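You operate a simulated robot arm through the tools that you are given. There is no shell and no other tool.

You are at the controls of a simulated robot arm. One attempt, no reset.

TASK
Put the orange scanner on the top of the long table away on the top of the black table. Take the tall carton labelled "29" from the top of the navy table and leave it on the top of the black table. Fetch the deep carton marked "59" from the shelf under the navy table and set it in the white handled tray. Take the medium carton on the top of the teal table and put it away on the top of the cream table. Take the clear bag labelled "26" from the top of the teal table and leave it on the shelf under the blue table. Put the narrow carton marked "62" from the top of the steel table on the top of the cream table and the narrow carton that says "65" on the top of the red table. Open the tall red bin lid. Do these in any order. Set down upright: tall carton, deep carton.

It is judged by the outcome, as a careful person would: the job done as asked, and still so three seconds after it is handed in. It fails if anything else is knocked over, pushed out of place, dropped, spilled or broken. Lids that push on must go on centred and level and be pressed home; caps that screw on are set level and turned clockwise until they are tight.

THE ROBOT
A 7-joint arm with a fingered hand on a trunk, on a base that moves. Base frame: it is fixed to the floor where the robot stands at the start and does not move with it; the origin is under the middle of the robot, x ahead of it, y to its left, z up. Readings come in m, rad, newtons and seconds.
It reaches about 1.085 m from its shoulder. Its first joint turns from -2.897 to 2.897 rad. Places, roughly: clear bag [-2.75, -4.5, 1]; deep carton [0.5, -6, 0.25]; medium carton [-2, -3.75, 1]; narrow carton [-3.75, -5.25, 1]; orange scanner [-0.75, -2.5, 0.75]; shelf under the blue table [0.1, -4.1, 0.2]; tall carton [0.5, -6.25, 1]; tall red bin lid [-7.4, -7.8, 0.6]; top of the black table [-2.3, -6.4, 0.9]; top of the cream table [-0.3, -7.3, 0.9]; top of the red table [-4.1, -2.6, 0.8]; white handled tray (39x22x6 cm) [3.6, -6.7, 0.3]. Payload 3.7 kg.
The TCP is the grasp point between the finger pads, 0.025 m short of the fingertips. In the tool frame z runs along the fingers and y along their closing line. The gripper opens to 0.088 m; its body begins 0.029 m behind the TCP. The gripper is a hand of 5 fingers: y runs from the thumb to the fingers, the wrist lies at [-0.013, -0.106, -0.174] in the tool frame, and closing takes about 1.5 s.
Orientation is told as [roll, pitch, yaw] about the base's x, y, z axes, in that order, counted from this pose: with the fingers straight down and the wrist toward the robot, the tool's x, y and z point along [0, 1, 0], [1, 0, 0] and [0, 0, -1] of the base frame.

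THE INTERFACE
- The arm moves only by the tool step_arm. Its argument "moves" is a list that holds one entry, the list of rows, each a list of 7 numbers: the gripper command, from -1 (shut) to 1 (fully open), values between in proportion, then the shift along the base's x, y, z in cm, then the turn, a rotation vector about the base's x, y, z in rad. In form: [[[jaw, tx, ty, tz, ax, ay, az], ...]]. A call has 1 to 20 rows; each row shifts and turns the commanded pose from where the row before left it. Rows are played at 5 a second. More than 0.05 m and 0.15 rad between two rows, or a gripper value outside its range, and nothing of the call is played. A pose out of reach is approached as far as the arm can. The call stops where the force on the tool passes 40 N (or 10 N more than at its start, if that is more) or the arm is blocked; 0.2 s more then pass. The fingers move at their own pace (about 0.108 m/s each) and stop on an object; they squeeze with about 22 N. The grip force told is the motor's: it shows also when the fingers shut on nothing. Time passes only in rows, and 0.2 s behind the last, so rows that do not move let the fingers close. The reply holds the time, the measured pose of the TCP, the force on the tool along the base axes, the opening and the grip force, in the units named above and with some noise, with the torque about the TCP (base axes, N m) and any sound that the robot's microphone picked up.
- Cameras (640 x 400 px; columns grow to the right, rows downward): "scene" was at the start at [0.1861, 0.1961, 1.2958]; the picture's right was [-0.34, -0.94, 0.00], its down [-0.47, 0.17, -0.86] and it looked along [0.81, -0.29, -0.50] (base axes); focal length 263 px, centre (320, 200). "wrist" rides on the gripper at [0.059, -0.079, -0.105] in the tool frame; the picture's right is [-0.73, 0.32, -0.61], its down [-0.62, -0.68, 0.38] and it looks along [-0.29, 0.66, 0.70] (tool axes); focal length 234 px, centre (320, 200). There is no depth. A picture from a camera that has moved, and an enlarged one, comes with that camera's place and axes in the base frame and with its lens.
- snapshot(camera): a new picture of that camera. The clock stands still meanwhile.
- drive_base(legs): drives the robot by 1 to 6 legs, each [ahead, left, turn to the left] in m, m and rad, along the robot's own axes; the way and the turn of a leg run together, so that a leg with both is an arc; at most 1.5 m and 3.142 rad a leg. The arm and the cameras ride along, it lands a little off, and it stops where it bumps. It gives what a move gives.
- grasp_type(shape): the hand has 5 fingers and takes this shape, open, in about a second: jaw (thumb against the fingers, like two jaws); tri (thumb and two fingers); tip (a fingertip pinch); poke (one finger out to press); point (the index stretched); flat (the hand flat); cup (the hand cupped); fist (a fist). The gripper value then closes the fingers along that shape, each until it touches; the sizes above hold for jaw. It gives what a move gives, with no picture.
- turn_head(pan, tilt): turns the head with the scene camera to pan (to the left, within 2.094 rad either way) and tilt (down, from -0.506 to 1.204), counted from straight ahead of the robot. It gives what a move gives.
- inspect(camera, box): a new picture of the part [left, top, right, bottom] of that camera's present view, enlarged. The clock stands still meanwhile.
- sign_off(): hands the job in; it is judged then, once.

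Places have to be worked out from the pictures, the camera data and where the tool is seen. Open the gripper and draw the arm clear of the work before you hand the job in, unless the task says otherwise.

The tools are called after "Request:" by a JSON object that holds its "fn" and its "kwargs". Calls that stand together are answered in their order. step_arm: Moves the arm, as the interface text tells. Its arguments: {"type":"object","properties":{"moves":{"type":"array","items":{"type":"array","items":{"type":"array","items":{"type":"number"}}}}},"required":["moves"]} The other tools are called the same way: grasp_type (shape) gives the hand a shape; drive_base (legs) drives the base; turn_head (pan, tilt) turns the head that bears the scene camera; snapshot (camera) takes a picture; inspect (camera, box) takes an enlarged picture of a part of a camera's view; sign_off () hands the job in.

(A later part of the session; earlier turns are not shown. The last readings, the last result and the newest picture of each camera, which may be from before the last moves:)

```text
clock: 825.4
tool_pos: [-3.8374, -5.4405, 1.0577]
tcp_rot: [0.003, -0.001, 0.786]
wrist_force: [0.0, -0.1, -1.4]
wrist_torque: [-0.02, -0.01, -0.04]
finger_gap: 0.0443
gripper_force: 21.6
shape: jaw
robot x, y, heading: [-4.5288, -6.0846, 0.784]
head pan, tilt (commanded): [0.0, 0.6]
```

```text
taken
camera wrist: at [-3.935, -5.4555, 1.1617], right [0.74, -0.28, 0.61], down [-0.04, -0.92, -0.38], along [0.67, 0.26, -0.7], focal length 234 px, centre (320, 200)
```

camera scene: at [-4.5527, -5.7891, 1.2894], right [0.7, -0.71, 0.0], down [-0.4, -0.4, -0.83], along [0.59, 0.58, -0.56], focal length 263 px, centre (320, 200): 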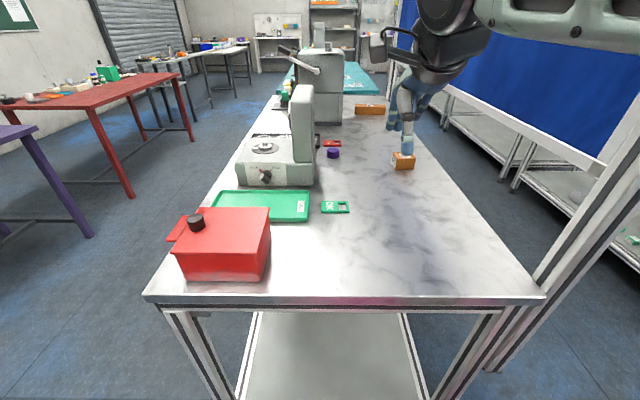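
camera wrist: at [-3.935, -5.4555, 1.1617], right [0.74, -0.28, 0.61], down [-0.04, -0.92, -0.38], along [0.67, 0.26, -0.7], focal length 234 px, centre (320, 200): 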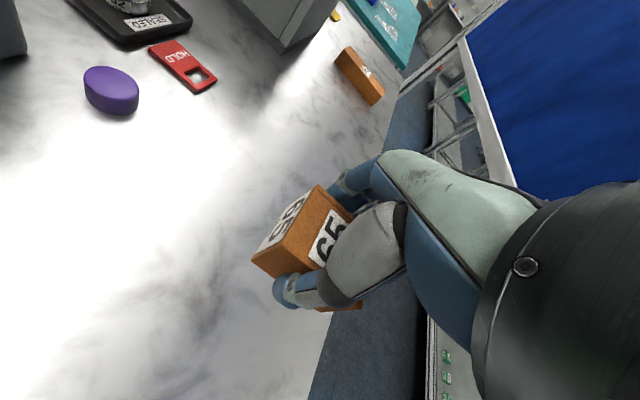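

Carton 65 is held. I retract, back off, and go round into the other aisle toward the red table.

Request:
{"fn": "step_arm", "kwargs": {"moves": [[[-1, -4.3, -1.92, 0.9, 0, 0, 0], [-1, -4.3, -1.92, 0.9, 0, 0, 0], [-1, -4.3, -1.92, 0.9, 0, 0, 0], [-1, -4.3, -1.92, 0.9, 0, 0, 0], [-1, -4.3, -1.92, 0.9, 0, 0, 0], [-1, -4.3, -1.92, 0.9, 0, 0, 0], [-1, -4.3, -1.92, 0.9, 0, 0, 0], [-1, -4.3, -1.92, 0.9, 0, 0, 0], [-1, 0, 0, 0, 0, 0, 0]]]}}

Request:
{"fn": "drive_base", "kwargs": {"legs": [[-0.3, 0.0, 0.0], [0.0, 1.2, 0.0]]}}

Request:
{"fn": "turn_head", "kwargs": {"pan": 0.2, "tilt": 0.4}}

Request:
{"fn": "snapshot", "kwargs": {"camera": "scene"}}

Request:
{"fn": "turn_head", "kwargs": {"pan": 2.09, "tilt": 0.3}}

Request:
{"fn": "snapshot", "kwargs": {"camera": "scene"}}

```text
clock: 827.4
tool_pos: [-4.1829, -5.5952, 1.1262]
tcp_rot: [0.002, 0.001, 0.787]
wrist_force: [0.4, -0.1, -1.2]
wrist_torque: [0.04, 0.01, -0.01]
finger_gap: 0.0441
gripper_force: 21.6
shape: jaw
robot x, y, heading: [-4.5289, -6.0862, 0.785]
head pan, tilt (commanded): [0.0, 0.6]
```

```text
clock: 835.1
tool_pos: [-5.2267, -4.9578, 1.1262]
tcp_rot: [0.002, 0.002, 0.777]
wrist_force: [0.0, 0.3, -0.7]
wrist_torque: [0.0, -0.03, 0.02]
finger_gap: 0.0444
gripper_force: 22.7
shape: jaw
robot x, y, heading: [-5.5774, -5.439, 0.769]
head pan, tilt (commanded): [0.0, 0.6]
```

```text
clock: 835.8
tool_pos: [-5.2276, -4.9577, 1.1262]
tcp_rot: [0.001, 0.0, 0.778]
wrist_force: [0.2, -0.4, -1.1]
wrist_torque: [0.0, 0.01, -0.02]
finger_gap: 0.0442
gripper_force: 22.2
shape: jaw
robot x, y, heading: [-5.5756, -5.4412, 0.777]
head pan, tilt (commanded): [0.201, 0.4]
```

```text
taken
camera scene: at [-5.6103, -5.133, 1.3075], right [0.83, -0.57, 0.0], down [-0.22, -0.32, -0.92], along [0.52, 0.76, -0.39], focal length 263 px, centre (320, 200)
```

scene: 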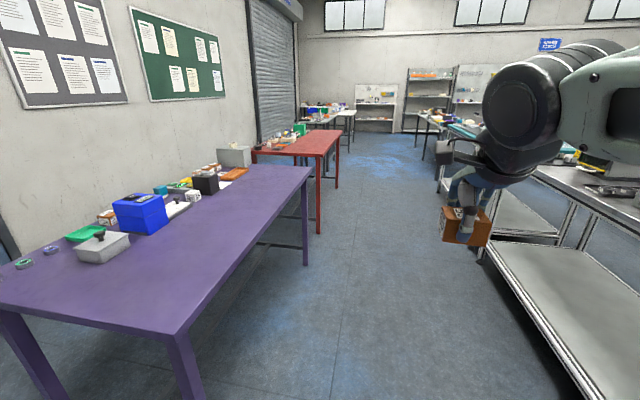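

```text
clock: 837.7
tool_pos: [-5.2271, -4.9572, 1.1266]
tcp_rot: [0.002, -0.001, 0.779]
wrist_force: [0.1, 1.0, -1.4]
wrist_torque: [0.01, 0.03, 0.0]
finger_gap: 0.0442
gripper_force: 22.3
shape: jaw
robot x, y, heading: [-5.5807, -5.4434, 0.77]
head pan, tilt (commanded): [2.089, 0.3]
```

```text
taken
camera scene: at [-5.7523, -5.1834, 1.3168], right [0.28, 0.96, 0.0], down [0.28, -0.08, -0.96], along [-0.92, 0.27, -0.3], focal length 263 px, centre (320, 200)
```

scene: 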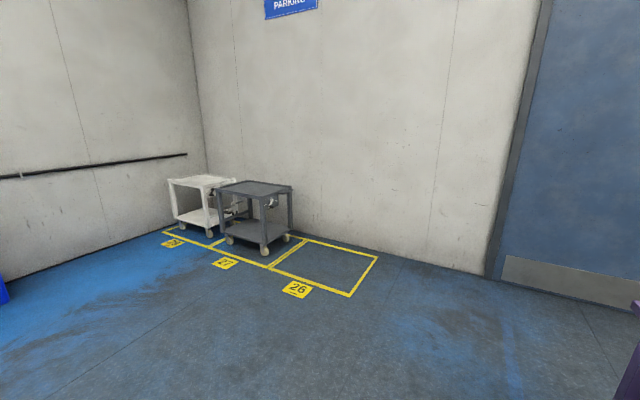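

The red table is further along on the left. I drive 2.7 m ahead.

Request:
{"fn": "drive_base", "kwargs": {"legs": [[1.35, 0.0, 0.012], [1.3, 0.0, 0.0]]}}

Request:
{"fn": "turn_head", "kwargs": {"pan": 1.3, "tilt": 0.5}}

Request:
{"fn": "snapshot", "kwargs": {"camera": "scene"}}

```text
clock: 850.5
tool_pos: [-3.3405, -3.1175, 1.1259]
tcp_rot: [0.002, 0.002, 0.777]
wrist_force: [-0.7, 0.1, -0.8]
wrist_torque: [0.02, 0.0, 0.0]
finger_gap: 0.0443
gripper_force: 21.7
shape: jaw
robot x, y, heading: [-3.6912, -3.6034, 0.769]
head pan, tilt (commanded): [2.089, 0.3]
```

```text
clock: 851.7
tool_pos: [-3.3393, -3.1177, 1.1268]
tcp_rot: [0.0, 0.001, 0.778]
wrist_force: [0.3, 0.3, -0.5]
wrist_torque: [0.02, 0.02, 0.02]
finger_gap: 0.0442
gripper_force: 22.2
shape: jaw
robot x, y, heading: [-3.6903, -3.6004, 0.769]
head pan, tilt (commanded): [1.3, 0.499]
```

```text
taken
camera scene: at [-3.8182, -3.29, 1.2984], right [0.88, 0.48, 0.0], down [0.23, -0.42, -0.88], along [-0.42, 0.77, -0.48], focal length 263 px, centre (320, 200)
```

scene: 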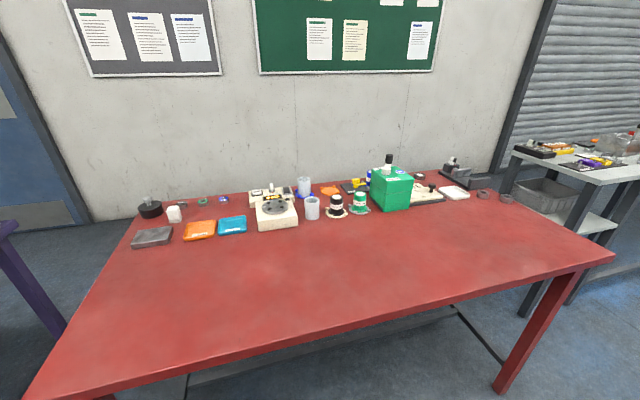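

The red table has a large free front area. I move 0.2 m closer and swing the carton left over it.

Request:
{"fn": "drive_base", "kwargs": {"legs": [[0.0, 0.18, 0.016]]}}

```text
clock: 853.2
tool_pos: [-3.4722, -2.9838, 1.1269]
tcp_rot: [0.002, 0.0, 0.789]
wrist_force: [-0.1, -0.3, -0.7]
wrist_torque: [-0.02, -0.01, 0.0]
finger_gap: 0.0443
gripper_force: 22.2
shape: jaw
robot x, y, heading: [-3.8181, -3.4739, 0.784]
head pan, tilt (commanded): [1.3, 0.499]
```

Request:
{"fn": "step_arm", "kwargs": {"moves": [[[-1, -4.24, 1.564, 0, 0, 0, 0.112], [-1, -4.24, 1.564, 0, 0, 0, 0.112], [-1, -4.24, 1.564, 0, 0, 0, 0.112], [-1, -4.24, 1.564, 0, 0, 0, 0.112], [-1, -4.24, 1.564, 0, 0, 0, 0.112], [-1, -4.24, 1.564, 0, 0, 0, 0.112], [-1, -4.24, 1.564, 0, 0, 0, 0.112], [-1, -4.24, 1.564, 0, 0, 0, 0.112], [-1, -4.24, 1.564, 0, 0, 0, 0.112], [-1, -4.24, 1.564, 0, 0, 0, 0.112], [-1, -4.24, 1.564, 0, 0, 0, 0.112], [-1, -4.24, 1.564, 0, 0, 0, 0.112], [-1, -4.24, 1.564, 0, 0, 0, 0.112], [-1, -4.24, 1.564, 0, 0, 0, 0.112], [-1, 0, 0, 0, 0, 0, 0]]]}}

Request:
{"fn": "snapshot", "kwargs": {"camera": "wrist"}}

Request:
{"fn": "snapshot", "kwargs": {"camera": "scene"}}

```text
clock: 856.4
tool_pos: [-4.0638, -2.7644, 1.1275]
tcp_rot: [-0.001, -0.001, 2.358]
wrist_force: [-0.5, -0.1, -0.2]
wrist_torque: [0.02, 0.03, 0.03]
finger_gap: 0.0443
gripper_force: 21.9
shape: jaw
robot x, y, heading: [-3.8194, -3.4729, 0.787]
head pan, tilt (commanded): [1.3, 0.499]
```

```text
taken
camera wrist: at [-4.0492, -2.8624, 1.2317], right [0.28, 0.74, 0.61], down [0.92, -0.04, -0.38], along [-0.26, 0.67, -0.7], focal length 234 px, centre (320, 200)
```

wrist: 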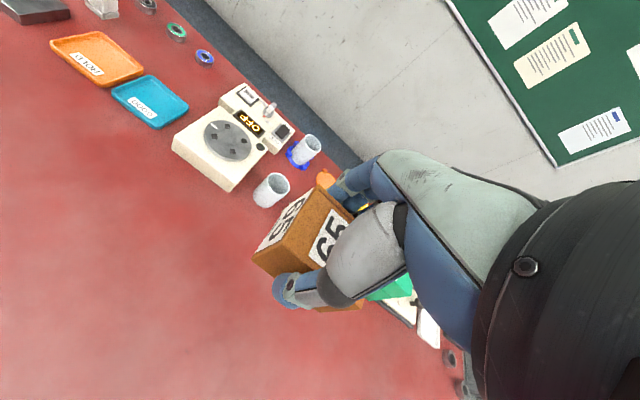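

```text
taken
camera scene: at [-3.949, -3.162, 1.2984], right [0.87, 0.49, 0.0], down [0.23, -0.42, -0.88], along [-0.43, 0.77, -0.48], focal length 263 px, centre (320, 200)
```

scene: 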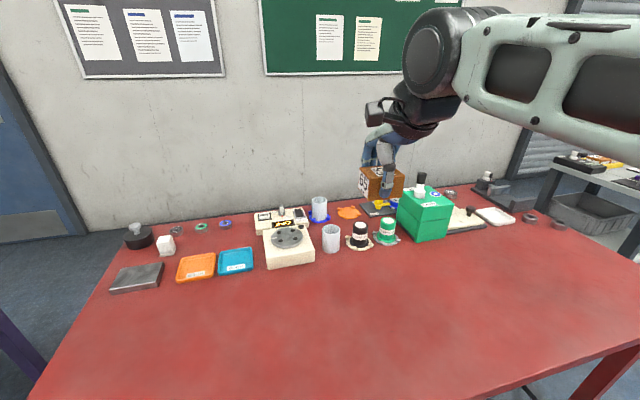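

The area below is free. I lower in stages until contact.

Request:
{"fn": "step_arm", "kwargs": {"moves": [[[-1, 0, 0, -4.5, 0, 0, 0], [-1, 0, 0, -4.5, 0, 0, 0], [-1, 0, 0, -4.5, 0, 0, 0], [-1, 0, 0, -4.5, 0, 0, 0], [-1, 0, 0, -4.5, 0, 0, 0], [-1, 0, 0, 0, 0, 0, 0]]]}}

Request:
{"fn": "snapshot", "kwargs": {"camera": "scene"}}

Request:
{"fn": "snapshot", "kwargs": {"camera": "wrist"}}

```text
clock: 857.8
tool_pos: [-4.0661, -2.7674, 0.8995]
tcp_rot: [0.002, 0.0, 2.357]
wrist_force: [-0.6, -0.7, -0.3]
wrist_torque: [-0.04, 0.02, -0.01]
finger_gap: 0.0441
gripper_force: 21.9
shape: jaw
robot x, y, heading: [-3.8176, -3.4706, 0.782]
head pan, tilt (commanded): [1.3, 0.499]
```

```text
taken
camera scene: at [-3.9489, -3.162, 1.2984], right [0.87, 0.49, 0.0], down [0.23, -0.42, -0.88], along [-0.43, 0.77, -0.48], focal length 263 px, centre (320, 200)
```

scene: 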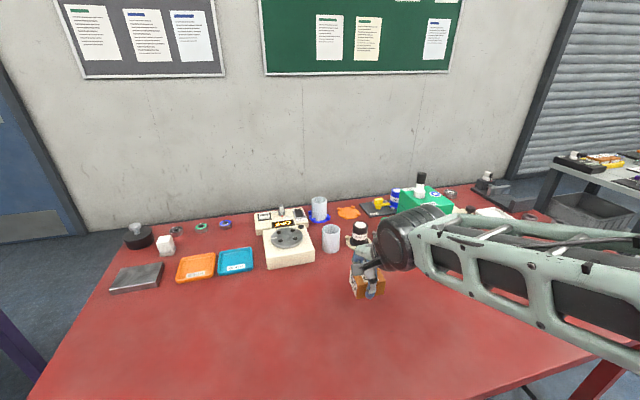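

```text
taken
camera wrist: at [-4.0518, -2.8637, 1.0038], right [0.28, 0.74, 0.61], down [0.92, -0.04, -0.38], along [-0.26, 0.67, -0.7], focal length 234 px, centre (320, 200)
```

wrist: 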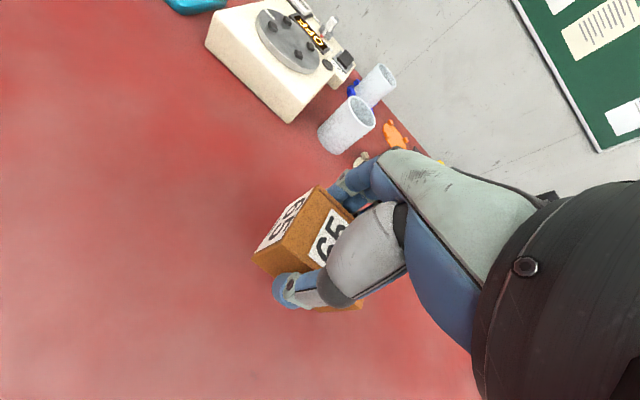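

Request:
{"fn": "step_arm", "kwargs": {"moves": [[[-1, 0, 0, -2, 0, 0, 0], [-1, 0, 0, -1.5, 0, 0, 0], [-1, 0, 0, -1, 0, 0, 0], [-1, 0, 0, -0.7, 0, 0, 0], [-1, 0, 0, 0, 0, 0, 0]]]}}

Request:
{"fn": "step_arm", "kwargs": {"moves": [[[-1, 0, 0, -0.6, 0, 0, 0], [-1, 0, 0, -0.6, 0, 0, 0], [-1, 0, 0, 0, 0, 0, 0]]]}}

Request:
{"fn": "inspect", "kwargs": {"camera": "scene", "box": [280, 210, 440, 330]}}

```text
clock: 859.0
tool_pos: [-4.0656, -2.7656, 0.8493]
tcp_rot: [0.001, 0.0, 2.358]
wrist_force: [0.0, -0.2, -1.9]
wrist_torque: [0.03, 0.03, 0.0]
finger_gap: 0.0438
gripper_force: 21.8
shape: jaw
robot x, y, heading: [-3.819, -3.4736, 0.784]
head pan, tilt (commanded): [1.3, 0.499]
```

```text
clock: 859.8
tool_pos: [-4.0658, -2.7656, 0.8372]
tcp_rot: [-0.001, 0.0, 2.359]
wrist_force: [0.8, -0.1, -1.3]
wrist_torque: [0.0, 0.02, -0.01]
finger_gap: 0.0434
gripper_force: 21.6
shape: jaw
robot x, y, heading: [-3.8188, -3.4748, 0.779]
head pan, tilt (commanded): [1.3, 0.499]
```

```text
3.33 times, centred on (360, 270) of scene
camera zoom: at [-3.9489, -3.162, 1.2984], right [0.87, 0.49, 0.0], down [0.23, -0.42, -0.88], along [-0.43, 0.77, -0.48], focal length 877 px, centre (187, -33)
```

zoom: 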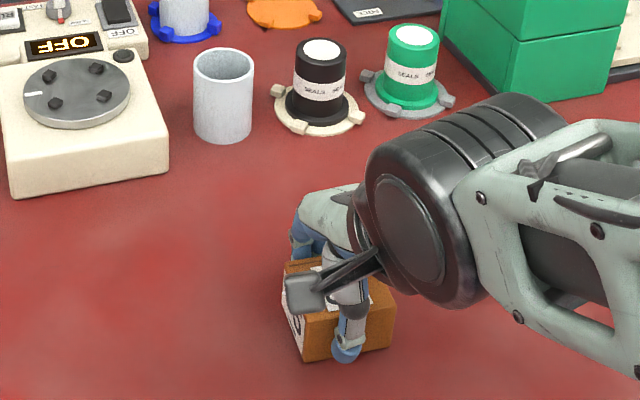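

Close to the table now; I continue with small steps until contact.

Request:
{"fn": "step_arm", "kwargs": {"moves": [[[-1, 0, 0, -0.5, 0, 0, 0], [-1, 0, 0, -0.5, 0, 0, 0], [-1, 0, 0, 0, 0, 0, 0]]]}}

Request:
{"fn": "step_arm", "kwargs": {"moves": [[[-1, 0, 0, -0.5, 0, 0, 0], [-1, 0, 0, -0.4, 0, 0, 0], [-1, 0, 0, 0, 0, 0, 0]]]}}

```text
clock: 860.6
tool_pos: [-4.066, -2.766, 0.8299]
tcp_rot: [0.0, -0.006, 2.359]
wrist_force: [2.2, 2.8, 32.6]
wrist_torque: [0.08, -0.13, 0.02]
finger_gap: 0.0453
gripper_force: 21.4
shape: jaw
robot x, y, heading: [-3.8179, -3.4749, 0.781]
head pan, tilt (commanded): [1.3, 0.499]
```

```text
clock: 861.1
tool_pos: [-4.067, -2.7652, 0.8267]
tcp_rot: [0.001, -0.012, 2.357]
wrist_force: [3.3, -2.3, 13.8]
wrist_torque: [-0.17, -0.12, 0.05]
finger_gap: 0.0446
gripper_force: 22.3
shape: jaw
robot x, y, heading: [-3.8163, -3.4711, 0.785]
head pan, tilt (commanded): [1.3, 0.499]
stopped in row 2: the force on the tool passed its limit at 49 N (the readings are from after the stop); the commanded pose is now the measured one
```

Contact. I ease up, release and rise.

Request:
{"fn": "step_arm", "kwargs": {"moves": [[[-1, 0, 0, 0.4, 0, 0, 0], [0.2, 0, 0, 0, 0, 0, 0], [0.6, 0, 0, 0, 0, 0, 0], [0.7, 0, 0, 0, 0, 0, 0], [0.7, 0, 0, 0, 0, 0, 0], [0.7, 0, 0, 0, 0, 0, 0], [0.7, 0, 0, 1.5, 0, 0, 0], [0.7, 0, 0, 3, 0, 0, 0], [0.7, 0, 0, 4, 0, 0, 0], [1, 0, 0, 4, 0, 0, 0], [1, 0, 0, 4, 0, 0, 0], [1, 0, 0, 4, 0, 0, 0], [1, 0, 0, 4, 0, 0, 0], [1, 0, 0, 4, 0, 0, 0]]]}}

Request:
{"fn": "snapshot", "kwargs": {"camera": "scene"}}

```text
clock: 864.1
tool_pos: [-4.066, -2.7652, 1.1125]
tcp_rot: [0.002, -0.005, 2.359]
wrist_force: [-0.8, -0.2, 0.4]
wrist_torque: [0.0, 0.03, 0.01]
finger_gap: 0.0876
gripper_force: 0.1
shape: jaw
robot x, y, heading: [-3.8197, -3.473, 0.777]
head pan, tilt (commanded): [1.3, 0.499]
```

```text
taken
camera scene: at [-3.9489, -3.1619, 1.2983], right [0.87, 0.49, 0.0], down [0.23, -0.42, -0.88], along [-0.43, 0.77, -0.48], focal length 263 px, centre (320, 200)
```

scene: 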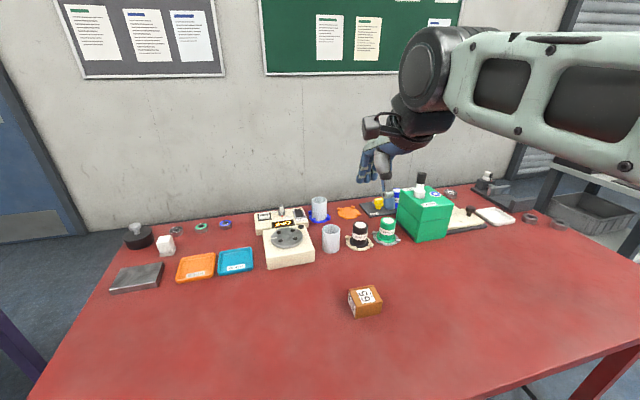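

Carton 65 is on the red table. I retract the arm and back up along this aisle to the open cross-area, to look for the tall red bin next.

Request:
{"fn": "step_arm", "kwargs": {"moves": [[[1, 4.24, -1.564, 0.2, 0, 0, -0.112], [1, 4.24, -1.564, 0.2, 0, 0, -0.112], [1, 4.24, -1.564, 0.2, 0, 0, -0.112], [1, 4.24, -1.564, 0.2, 0, 0, -0.112], [1, 4.24, -1.564, 0.2, 0, 0, -0.112], [1, 4.24, -1.564, 0.2, 0, 0, -0.112], [1, 4.24, -1.564, 0.2, 0, 0, -0.112], [1, 4.24, -1.564, 0.2, 0, 0, -0.112], [1, 4.24, -1.564, 0.2, 0, 0, -0.112], [1, 4.24, -1.564, 0.2, 0, 0, -0.112], [1, 4.24, -1.564, 0.2, 0, 0, -0.112], [1, 4.24, -1.564, 0.2, 0, 0, -0.112], [1, 4.24, -1.564, 0.2, 0, 0, -0.112], [1, 4.24, -1.564, 0.2, 0, 0, -0.112], [1, 0, 0, 0, 0, 0, 0]]]}}

Request:
{"fn": "drive_base", "kwargs": {"legs": [[0.0, -0.14, 0.0], [-1.35, 0.0, 0.0], [-1.3, 0.0, 0.0]]}}

Request:
{"fn": "drive_base", "kwargs": {"legs": [[0.0, 0.0, 1.05], [0.0, 0.0, 1.05], [0.0, 0.0, 1.04]]}}

Request:
{"fn": "turn_head", "kwargs": {"pan": 0.3, "tilt": 0.25}}

Request:
{"fn": "snapshot", "kwargs": {"camera": "scene"}}

```text
clock: 867.3
tool_pos: [-3.4737, -2.9835, 1.1421]
tcp_rot: [-0.001, -0.008, 0.789]
wrist_force: [0.3, 0.1, 0.7]
wrist_torque: [-0.01, 0.0, -0.01]
finger_gap: 0.0875
gripper_force: 0.0
shape: jaw
robot x, y, heading: [-3.8186, -3.4753, 0.78]
head pan, tilt (commanded): [1.3, 0.499]
```

```text
clock: 881.2
tool_pos: [-5.2786, -4.9619, 1.1416]
tcp_rot: [0.002, -0.006, 0.801]
wrist_force: [0.7, -0.5, 0.3]
wrist_torque: [-0.03, 0.0, 0.01]
finger_gap: 0.0876
gripper_force: 0.1
shape: jaw
robot x, y, heading: [-5.6182, -5.4549, 0.793]
head pan, tilt (commanded): [1.3, 0.499]
```

```text
clock: 889.6
tool_pos: [-5.9374, -5.9632, 1.1423]
tcp_rot: [0.001, -0.008, -2.302]
wrist_force: [-0.1, 0.0, -0.1]
wrist_torque: [0.0, 0.02, -0.05]
finger_gap: 0.0874
gripper_force: 0.1
shape: jaw
robot x, y, heading: [-5.6196, -5.457, -2.305]
head pan, tilt (commanded): [1.3, 0.499]
```

```text
clock: 890.9
tool_pos: [-5.9369, -5.963, 1.1418]
tcp_rot: [0.0, -0.006, -2.298]
wrist_force: [0.1, 0.0, -0.2]
wrist_torque: [0.01, 0.04, -0.01]
finger_gap: 0.0876
gripper_force: 0.0
shape: jaw
robot x, y, heading: [-5.617, -5.4596, -2.308]
head pan, tilt (commanded): [0.3, 0.25]
```

```text
taken
camera scene: at [-5.5566, -5.7646, 1.3215], right [-0.91, 0.42, 0.0], down [0.1, 0.22, -0.97], along [-0.41, -0.88, -0.25], focal length 263 px, centre (320, 200)
```

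scene: 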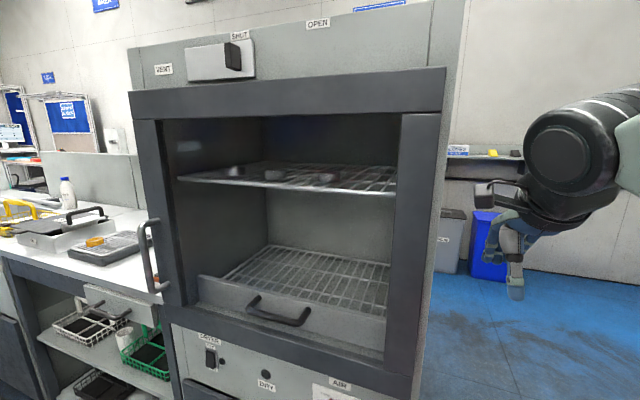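

The oven blocks the view; the bins are behind it. I sidestep right and drive past the oven.

Request:
{"fn": "drive_base", "kwargs": {"legs": [[0.0, -0.38, -0.05], [1.0, 0.0, 0.0]]}}

Request:
{"fn": "turn_head", "kwargs": {"pan": 0.2, "tilt": 0.45}}

Request:
{"fn": "snapshot", "kwargs": {"camera": "scene"}}

```text
clock: 897.9
tool_pos: [-6.9175, -6.3647, 1.1431]
tcp_rot: [0.001, -0.007, -2.345]
wrist_force: [-0.2, -0.6, 0.3]
wrist_torque: [-0.03, -0.01, 0.01]
finger_gap: 0.0879
gripper_force: 0.1
shape: jaw
robot x, y, heading: [-6.573, -5.8693, -2.354]
head pan, tilt (commanded): [0.3, 0.25]
```

```text
clock: 898.6
tool_pos: [-6.9171, -6.364, 1.1404]
tcp_rot: [0.001, -0.007, -2.345]
wrist_force: [-0.2, 0.2, 0.1]
wrist_torque: [0.04, 0.0, 0.0]
finger_gap: 0.0876
gripper_force: 0.0
shape: jaw
robot x, y, heading: [-6.5735, -5.8727, -2.35]
head pan, tilt (commanded): [0.201, 0.45]
```

```text
taken
camera scene: at [-6.5357, -6.1776, 1.3029], right [-0.84, 0.55, 0.0], down [0.24, 0.36, -0.9], along [-0.49, -0.75, -0.43], focal length 263 px, centre (320, 200)
```

scene: 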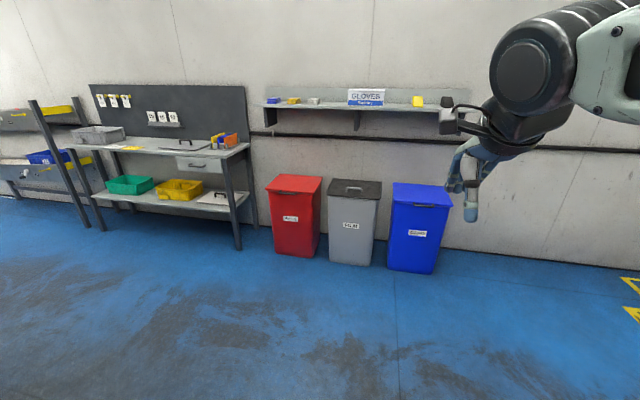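

I see three tall bins by the wall: red, grey, blue. I enlarge the red one to see its lid.

Request:
{"fn": "inspect", "kwargs": {"camera": "scene", "box": [240, 150, 480, 300]}}

```text
2.67 times, centred on (360, 225) of scene
camera zoom: at [-6.5357, -6.1776, 1.3029], right [-0.84, 0.55, 0.0], down [0.24, 0.36, -0.9], along [-0.49, -0.75, -0.43], focal length 702 px, centre (213, 133)
```

zoom: 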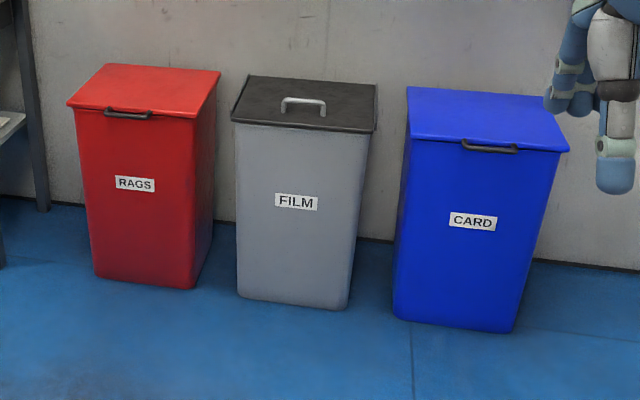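

The red "RAGS" bin has a lid with a handle at the front edge, hinged at the wall side. I check the space to the left behind the oven before positioning.

Request:
{"fn": "turn_head", "kwargs": {"pan": 1.5, "tilt": 0.6}}

Request:
{"fn": "snapshot", "kwargs": {"camera": "scene"}}

```text
clock: 900.1
tool_pos: [-6.9164, -6.3646, 1.1413]
tcp_rot: [0.0, -0.008, -2.346]
wrist_force: [0.0, -1.5, -0.3]
wrist_torque: [-0.02, 0.01, -0.01]
finger_gap: 0.0878
gripper_force: 0.0
shape: jaw
robot x, y, heading: [-6.5787, -5.8742, -2.356]
head pan, tilt (commanded): [1.499, 0.6]
```

```text
taken
camera scene: at [-6.4272, -6.1674, 1.2893], right [-0.75, -0.66, 0.0], down [-0.37, 0.43, -0.83], along [0.54, -0.62, -0.56], focal length 263 px, centre (320, 200)
```

scene: 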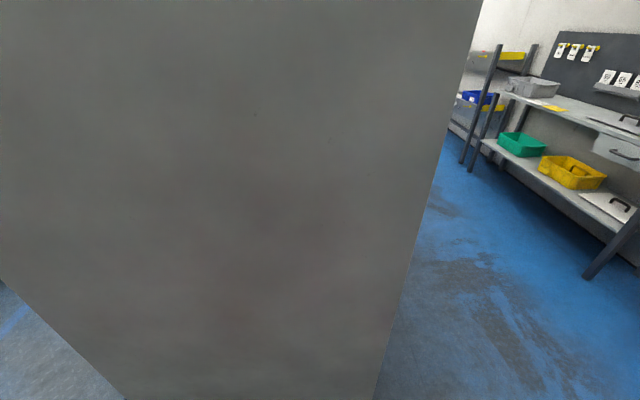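

The oven's back is at a≈9.18, leaving room. I drive ahead past it and then left to stand in front of the red bin.

Request:
{"fn": "drive_base", "kwargs": {"legs": [[0.9, 0.0, 0.0], [0.0, 0.84, 0.0]]}}

Request:
{"fn": "turn_head", "kwargs": {"pan": -0.2, "tilt": 0.8}}

Request:
{"fn": "snapshot", "kwargs": {"camera": "scene"}}

Request:
{"fn": "snapshot", "kwargs": {"camera": "wrist"}}

```text
clock: 909.0
tool_pos: [-6.9521, -7.6003, 1.1416]
tcp_rot: [0.0, -0.008, -2.339]
wrist_force: [-0.5, 0.3, 0.4]
wrist_torque: [0.04, 0.0, -0.01]
finger_gap: 0.0874
gripper_force: 0.0
shape: jaw
robot x, y, heading: [-6.6155, -7.1039, -2.342]
head pan, tilt (commanded): [1.499, 0.6]
```

```text
clock: 910.7
tool_pos: [-6.9525, -7.5993, 1.1416]
tcp_rot: [-0.001, -0.007, -2.337]
wrist_force: [0.3, 0.2, 0.6]
wrist_torque: [0.0, 0.02, 0.0]
finger_gap: 0.0876
gripper_force: 0.1
shape: jaw
robot x, y, heading: [-6.6159, -7.1044, -2.343]
head pan, tilt (commanded): [-0.201, 0.799]
```

```text
taken
camera scene: at [-6.5898, -7.3778, 1.2724], right [-0.56, 0.83, 0.0], down [0.59, 0.4, -0.7], along [-0.58, -0.39, -0.72], focal length 263 px, centre (320, 200)
```

scene: 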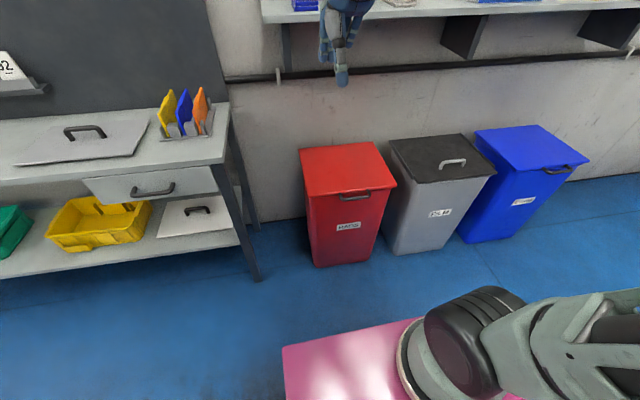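

```text
taken
camera wrist: at [-6.8549, -7.5832, 1.2458], right [-0.74, 0.27, 0.61], down [0.02, 0.92, -0.39], along [-0.67, -0.28, -0.69], focal length 234 px, centre (320, 200)
```

wrist: 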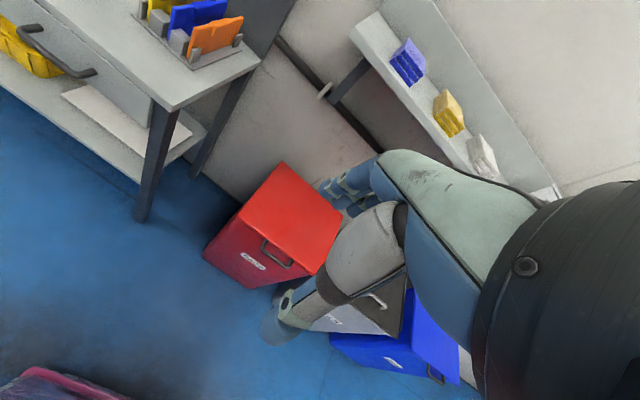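

I zoom in on the red lid and handle from here.

Request:
{"fn": "inspect", "kwargs": {"camera": "scene", "box": [280, 120, 420, 208]}}

Request:
{"fn": "inspect", "kwargs": {"camera": "wrist", "box": [180, 140, 380, 300]}}

```text
4.55 times, centred on (350, 164) of scene
camera zoom: at [-6.5898, -7.3778, 1.2724], right [-0.56, 0.83, 0.0], down [0.59, 0.4, -0.7], along [-0.58, -0.39, -0.72], focal length 1196 px, centre (184, 364)
```

zoom: 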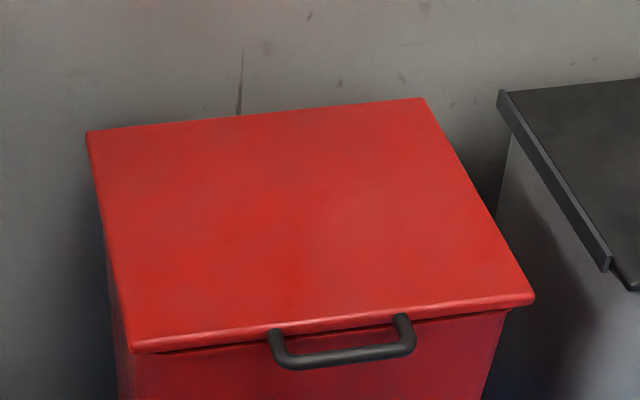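

```text
2.50 times, centred on (280, 220) of wrist
camera zoom: at [-6.8549, -7.5832, 1.2458], right [-0.74, 0.27, 0.61], down [0.02, 0.92, -0.39], along [-0.67, -0.28, -0.69], focal length 585 px, centre (420, 150)
```

zoom: 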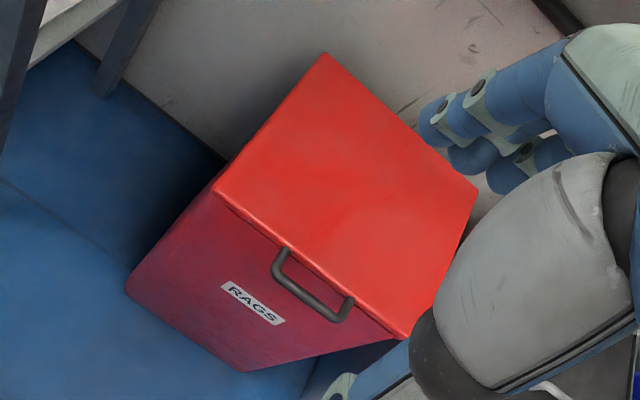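

Triangulated: the handle bar centre is at about a 10.536, b 0.293, z 0.566, 4 cm in front of the lid edge; hinge near a 10.82, z 0.61. I shift the base 0.25 m to the right to give the arm room, then tilt the hand 45° forward above the handle.

Request:
{"fn": "drive_base", "kwargs": {"legs": [[0.0, -0.25, -0.013]]}}

Request:
{"fn": "step_arm", "kwargs": {"moves": [[[1, 0, 0, -3, 0, 0, 0], [1, 0, 0, -3, 0, 0, 0], [1, 0, 0, 0, 0, 0, 0]]]}}

```text
clock: 912.5
tool_pos: [-7.1349, -7.4213, 1.1406]
tcp_rot: [0.0, -0.007, -2.346]
wrist_force: [-0.6, -0.3, 0.1]
wrist_torque: [-0.01, -0.02, -0.02]
finger_gap: 0.0874
gripper_force: 0.1
shape: jaw
robot x, y, heading: [-6.7976, -6.9279, -2.349]
head pan, tilt (commanded): [-0.201, 0.799]
```

```text
clock: 913.3
tool_pos: [-7.1347, -7.4199, 1.0828]
tcp_rot: [0.002, -0.007, -2.344]
wrist_force: [1.0, 0.2, -0.2]
wrist_torque: [0.0, 0.01, 0.02]
finger_gap: 0.0878
gripper_force: 0.1
shape: jaw
robot x, y, heading: [-6.7976, -6.929, -2.349]
head pan, tilt (commanded): [-0.201, 0.799]
```

Request:
{"fn": "step_arm", "kwargs": {"moves": [[[1, -0.67, -3.25, -2.66, 0, 0, 0], [1, -0.67, -3.25, -2.66, 0, 0, 0], [1, -0.67, -3.25, -2.66, 0, 0, 0], [1, -0.67, -3.25, -2.66, 0, 0, 0], [1, -0.67, -3.25, -2.66, 0, 0, 0], [1, -0.41, -0.41, -4.17, -0.0926, 0.0926, 0], [1, -0.41, -0.41, -4.17, -0.0926, 0.0926, 0], [1, -0.41, -0.41, -4.17, -0.0926, 0.0926, 0], [1, -0.41, -0.41, -4.17, -0.0926, 0.0926, 0], [1, -0.41, -0.41, -4.17, -0.0926, 0.0926, 0], [1, -0.41, -0.41, -4.17, -0.0926, 0.0926, 0], [1, 0, 0, 0, 0, 0, 0]]]}}

Request:
{"fn": "snapshot", "kwargs": {"camera": "scene"}}

Request:
{"fn": "snapshot", "kwargs": {"camera": "wrist"}}

```text
clock: 915.9
tool_pos: [-7.1917, -7.6063, 0.6988]
tcp_rot: [-0.01, -0.793, -2.339]
wrist_force: [-0.3, -0.6, -0.5]
wrist_torque: [0.02, 0.0, -0.01]
finger_gap: 0.0878
gripper_force: 0.0
shape: jaw
robot x, y, heading: [-6.7951, -6.9255, -2.351]
head pan, tilt (commanded): [-0.201, 0.799]
```

```text
taken
camera scene: at [-6.7716, -7.2009, 1.2724], right [-0.56, 0.83, 0.0], down [0.6, 0.4, -0.7], along [-0.58, -0.39, -0.72], focal length 263 px, centre (320, 200)
```

scene: 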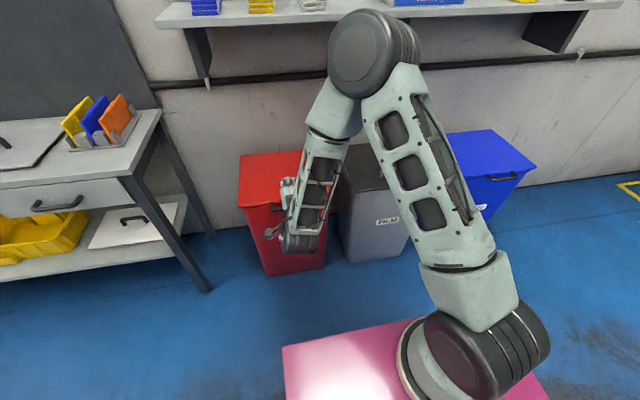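

```text
taken
camera wrist: at [-7.0589, -7.5538, 0.7147], right [-0.37, 0.65, 0.66], down [-0.31, 0.59, -0.75], along [-0.88, -0.48, -0.02], focal length 234 px, centre (320, 200)
```

wrist: 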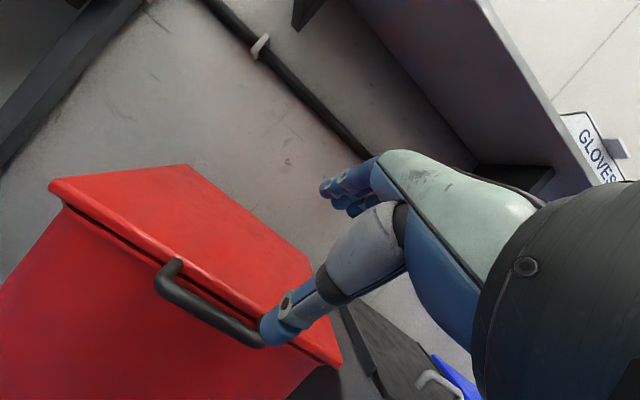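

The wrist view confirms the bar at about (a 10.536, z 0.571). I approach it along the hand's pointing direction with the hand open.

Request:
{"fn": "step_arm", "kwargs": {"moves": [[[1, -0.54, -0.54, -3.6, 0, 0, 0], [1, -0.54, -0.54, -3.6, 0, 0, 0], [1, -1.34, -1.34, -1.87, 0, 0, 0], [1, -1.34, -1.34, -1.87, 0, 0, 0], [1, -1.34, -1.34, -1.87, 0, 0, 0], [1, 0, 0, 0, 0, 0, 0]]]}}

Request:
{"fn": "snapshot", "kwargs": {"camera": "wrist"}}

Request:
{"fn": "inspect", "kwargs": {"camera": "scene", "box": [220, 130, 380, 270]}}

```text
clock: 917.3
tool_pos: [-7.2467, -7.6591, 0.5714]
tcp_rot: [-0.012, -0.794, -2.338]
wrist_force: [0.3, -0.2, 0.6]
wrist_torque: [-0.02, 0.0, 0.02]
finger_gap: 0.0875
gripper_force: 0.0
shape: jaw
robot x, y, heading: [-6.7935, -6.9289, -2.35]
head pan, tilt (commanded): [-0.201, 0.799]
```

```text
taken
camera wrist: at [-7.1128, -7.6074, 0.5882], right [-0.37, 0.65, 0.66], down [-0.31, 0.59, -0.75], along [-0.88, -0.48, -0.02], focal length 234 px, centre (320, 200)
```

wrist: 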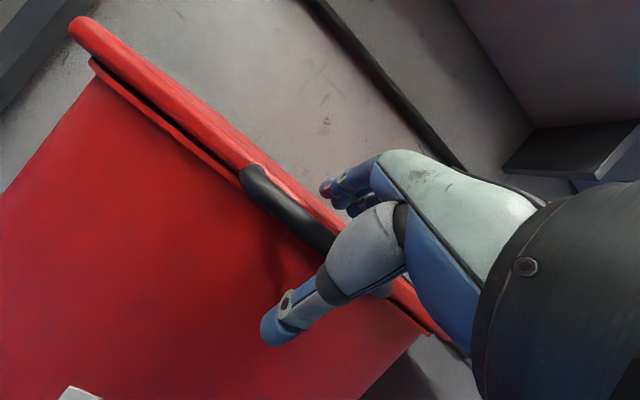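

```text
2.86 times, centred on (300, 200) of scene
camera zoom: at [-6.7716, -7.201, 1.2724], right [-0.56, 0.83, 0.0], down [0.6, 0.4, -0.7], along [-0.58, -0.39, -0.72], focal length 752 px, centre (377, 200)
```

zoom: 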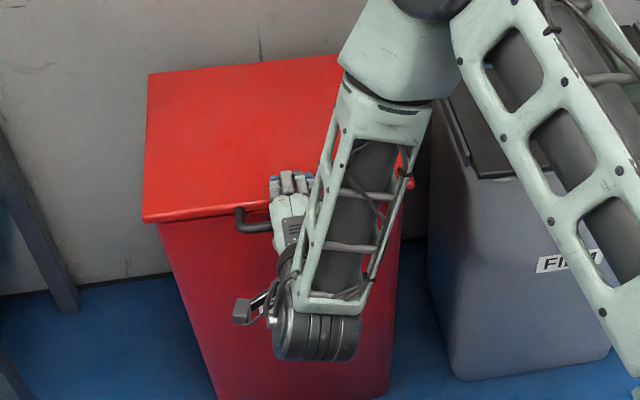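

The bar lies between thumb and fingers. I close on it.

Request:
{"fn": "step_arm", "kwargs": {"moves": [[[0.2, 0, 0, 0, 0, 0, 0], [-0.5, 0, 0, 0, 0, 0, 0], [-1, 0, 0, 0, 0, 0, 0], [-1, 0, 0, 0, 0, 0, 0], [-1, 0, 0, 0, 0, 0, 0], [-1, 0, 0, 0, 0, 0, 0], [-1, 0, 0, 0, 0, 0, 0], [-1, 0, 0, 0, 0, 0, 0], [-1, 0, 0, 0, 0, 0, 0]]]}}

Request:
{"fn": "snapshot", "kwargs": {"camera": "wrist"}}

Request:
{"fn": "inspect", "kwargs": {"camera": "scene", "box": [220, 130, 380, 270]}}

```text
clock: 919.3
tool_pos: [-7.2451, -7.6592, 0.5719]
tcp_rot: [-0.011, -0.792, -2.338]
wrist_force: [5.3, 7.3, 1.3]
wrist_torque: [-0.52, 0.68, 0.01]
finger_gap: 0.0367
gripper_force: 22.4
shape: jaw
robot x, y, heading: [-6.7957, -6.9287, -2.352]
head pan, tilt (commanded): [-0.201, 0.799]
```

```text
taken
camera wrist: at [-7.1124, -7.6071, 0.5885], right [-0.37, 0.65, 0.66], down [-0.31, 0.59, -0.75], along [-0.88, -0.48, -0.02], focal length 234 px, centre (320, 200)
```

wrist: 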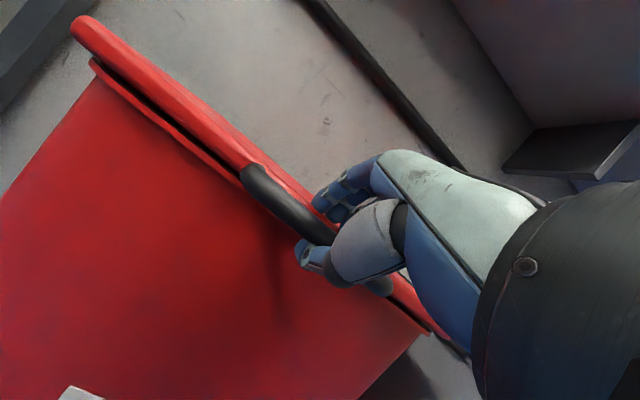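

```text
2.86 times, centred on (300, 200) of scene
camera zoom: at [-6.7715, -7.2008, 1.2725], right [-0.56, 0.83, 0.0], down [0.6, 0.4, -0.7], along [-0.58, -0.39, -0.72], focal length 752 px, centre (377, 200)
```

zoom: 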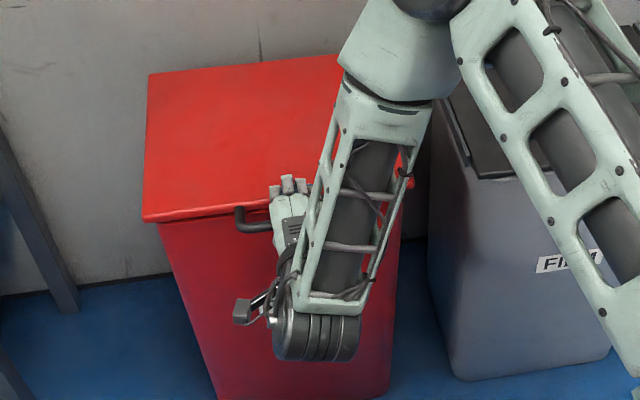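

The grip has hold of the handle and lip. I try lifting gently along the lid's arc.

Request:
{"fn": "step_arm", "kwargs": {"moves": [[[-1, 0.1, 0.1, 1.2, 0, 0, 0], [-1, 0.05, 0.05, 1.3, 0, 0, 0], [-1, 0, 0, 0, 0, 0, 0]]]}}

Request:
{"fn": "snapshot", "kwargs": {"camera": "wrist"}}

Request:
{"fn": "inspect", "kwargs": {"camera": "scene", "box": [220, 130, 380, 270]}}

```text
clock: 920.1
tool_pos: [-7.2445, -7.6589, 0.5954]
tcp_rot: [-0.012, -0.793, -2.338]
wrist_force: [-7.2, -3.6, -0.5]
wrist_torque: [-0.28, 0.42, 0.05]
finger_gap: 0.0353
gripper_force: 22.0
shape: jaw
robot x, y, heading: [-6.7965, -6.9299, -2.347]
head pan, tilt (commanded): [-0.201, 0.799]
```

```text
taken
camera wrist: at [-7.1111, -7.606, 0.6132], right [-0.37, 0.65, 0.66], down [-0.31, 0.59, -0.75], along [-0.88, -0.48, -0.02], focal length 234 px, centre (320, 200)
```

wrist: 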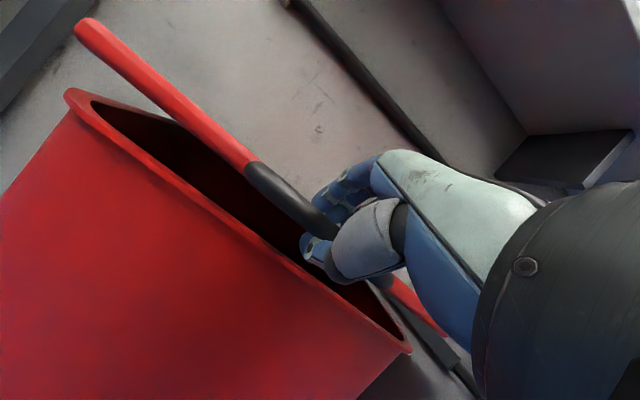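

```text
2.86 times, centred on (300, 200) of scene
camera zoom: at [-6.7719, -7.2012, 1.2724], right [-0.56, 0.83, 0.0], down [0.6, 0.4, -0.7], along [-0.58, -0.39, -0.72], focal length 752 px, centre (377, 200)
```

zoom: 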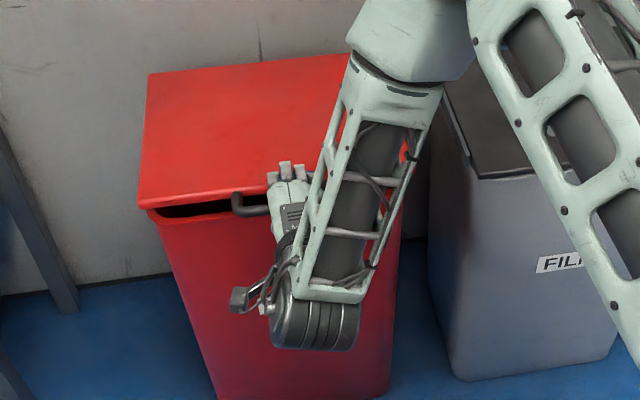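

The lid lifts. I loosen the grip to a loose cage around the handle so it can pivot, and follow the lid's arc upward.

Request:
{"fn": "step_arm", "kwargs": {"moves": [[[-0.1, 0, 0, 0.6, 0, 0, 0], [0.1, 0, 0, 1.3, 0, 0, 0], [0.1, -0.01, -0.01, 1.96, 0, 0, 0], [0.1, -0.2, -0.2, 1.95, 0, 0, 0], [0.1, -0.23, -0.23, 1.95, 0, 0, 0], [0.1, -0.4, -0.4, 1.9, 0, 0, 0], [0.1, -0.42, -0.42, 1.87, 0, 0, 0], [0.1, 0, 0, 0, 0, 0, 0]]]}}

Request:
{"fn": "snapshot", "kwargs": {"camera": "wrist"}}

Request:
{"fn": "inspect", "kwargs": {"camera": "scene", "box": [200, 100, 400, 260]}}

```text
clock: 921.9
tool_pos: [-7.2556, -7.6706, 0.7102]
tcp_rot: [-0.012, -0.792, -2.338]
wrist_force: [2.0, 1.0, -1.7]
wrist_torque: [0.04, -0.06, 0.02]
finger_gap: 0.0505
gripper_force: 0.1
shape: jaw
robot x, y, heading: [-6.7964, -6.9277, -2.355]
head pan, tilt (commanded): [-0.201, 0.799]
```

```text
taken
camera wrist: at [-7.1226, -7.6186, 0.7277], right [-0.37, 0.65, 0.66], down [-0.31, 0.59, -0.75], along [-0.88, -0.48, -0.02], focal length 234 px, centre (320, 200)
```

wrist: 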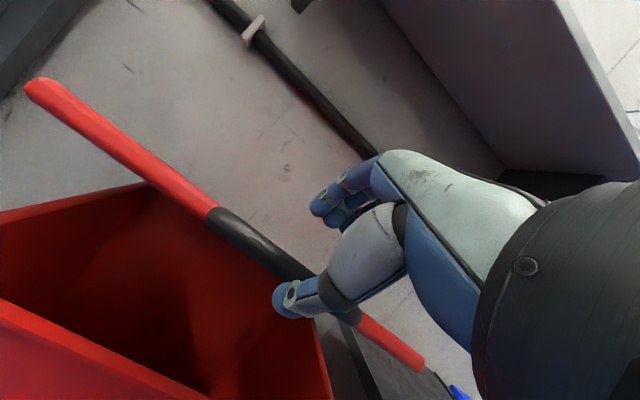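

```text
2.50 times, centred on (300, 180) of scene
camera zoom: at [-6.7716, -7.201, 1.2724], right [-0.56, 0.83, 0.0], down [0.6, 0.4, -0.7], along [-0.58, -0.39, -0.72], focal length 658 px, centre (370, 250)
```

zoom: 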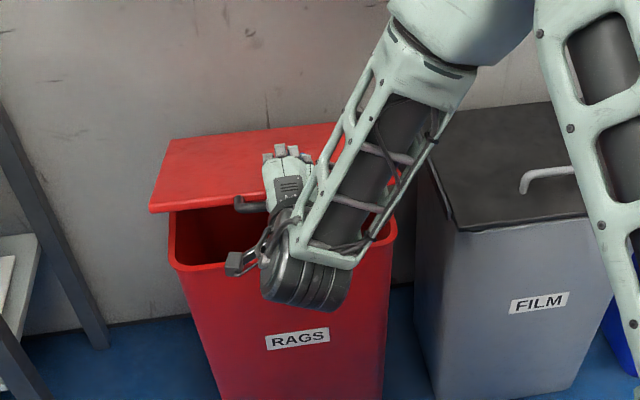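

The lid rides on the thumb. I continue along the arc to about 70° open.

Request:
{"fn": "step_arm", "kwargs": {"moves": [[[0.1, -0.65, -0.65, 1.84, 0, 0, 0], [0.1, -0.65, -0.65, 1.84, 0, 0, 0], [0.1, -0.76, -0.76, 1.66, 0, 0, 0], [0.1, -0.76, -0.76, 1.66, 0, 0, 0], [0.1, -0.92, -0.92, 1.49, 0, 0, 0], [0.1, -0.92, -0.92, 1.49, 0, 0, 0], [0.1, -1.05, -1.05, 1.3, 0, 0, 0], [0.1, -1.05, -1.05, 1.3, 0, 0, 0], [0.1, 0, 0, 0, 0, 0, 0]]]}}

Request:
{"fn": "snapshot", "kwargs": {"camera": "wrist"}}

Request:
{"fn": "inspect", "kwargs": {"camera": "scene", "box": [200, 100, 400, 260]}}

```text
clock: 923.9
tool_pos: [-7.3229, -7.7383, 0.837]
tcp_rot: [-0.014, -0.795, -2.34]
wrist_force: [-0.2, 1.2, -0.8]
wrist_torque: [0.02, -0.01, 0.0]
finger_gap: 0.0496
gripper_force: 0.1
shape: jaw
robot x, y, heading: [-6.7957, -6.9314, -2.352]
head pan, tilt (commanded): [-0.201, 0.799]
```

```text
taken
camera wrist: at [-7.1904, -7.6869, 0.8535], right [-0.37, 0.65, 0.66], down [-0.31, 0.59, -0.75], along [-0.88, -0.48, -0.02], focal length 234 px, centre (320, 200)
```

wrist: 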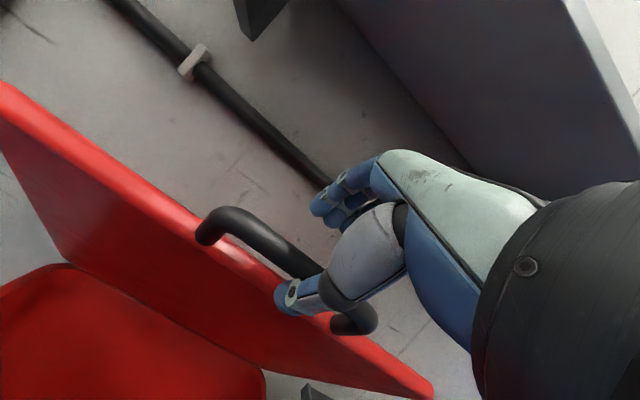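

```text
2.50 times, centred on (300, 180) of scene
camera zoom: at [-6.7717, -7.201, 1.2724], right [-0.56, 0.83, 0.0], down [0.6, 0.4, -0.7], along [-0.58, -0.39, -0.72], focal length 658 px, centre (370, 250)
```

zoom: 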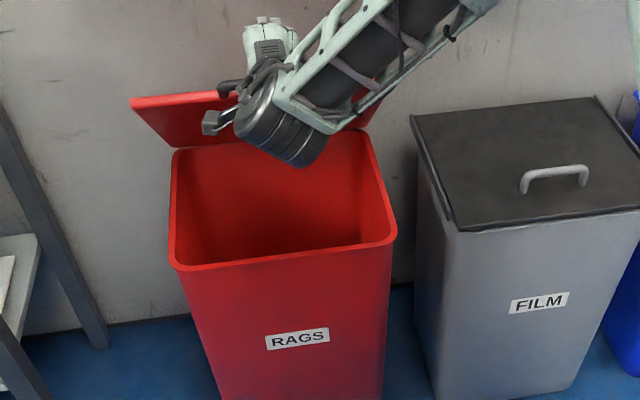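

The lid is about 60° open. I keep pushing along the arc past vertical.

Request:
{"fn": "step_arm", "kwargs": {"moves": [[[0.1, -1.17, -1.17, 1.08, 0, 0, 0], [0.1, -1.17, -1.17, 1.08, 0, 0, 0], [0.1, -1.26, -1.26, 0.83, 0, 0, 0], [0.1, -1.26, -1.26, 0.83, 0, 0, 0], [0.1, -1.33, -1.33, 0.59, 0, 0, 0], [0.1, -1.33, -1.33, 0.59, 0, 0, 0], [0.1, -1.38, -1.38, 0.3, 0, 0, 0], [0.1, 0, 0, 0, 0, 0, 0]]]}}

Request:
{"fn": "snapshot", "kwargs": {"camera": "wrist"}}

Request:
{"fn": "inspect", "kwargs": {"camera": "scene", "box": [180, 60, 400, 230]}}

```text
clock: 925.7
tool_pos: [-7.4114, -7.825, 0.8904]
tcp_rot: [-0.01, -0.793, -2.34]
wrist_force: [1.4, 2.7, 13.0]
wrist_torque: [0.07, 0.01, 0.01]
finger_gap: 0.0419
gripper_force: 0.1
shape: jaw
robot x, y, heading: [-6.7939, -6.9282, -2.35]
head pan, tilt (commanded): [-0.201, 0.799]
```

```text
taken
camera wrist: at [-7.279, -7.7735, 0.9069], right [-0.37, 0.65, 0.66], down [-0.31, 0.59, -0.75], along [-0.88, -0.48, -0.02], focal length 234 px, centre (320, 200)
```

wrist: 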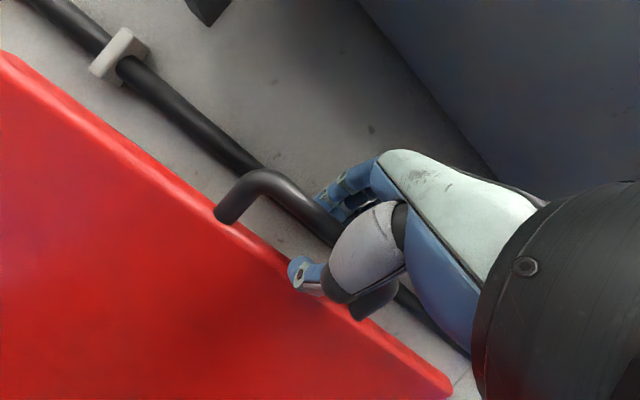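

```text
2.35 times, centred on (290, 145) of scene
camera zoom: at [-6.7713, -7.2004, 1.2726], right [-0.56, 0.83, 0.0], down [0.6, 0.4, -0.7], along [-0.58, -0.39, -0.72], focal length 619 px, centre (391, 329)
```

zoom: 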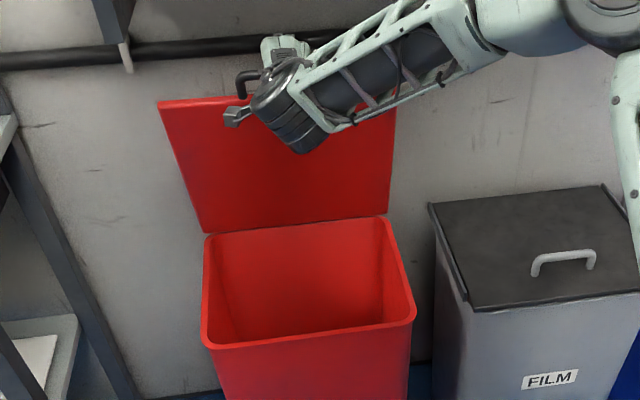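

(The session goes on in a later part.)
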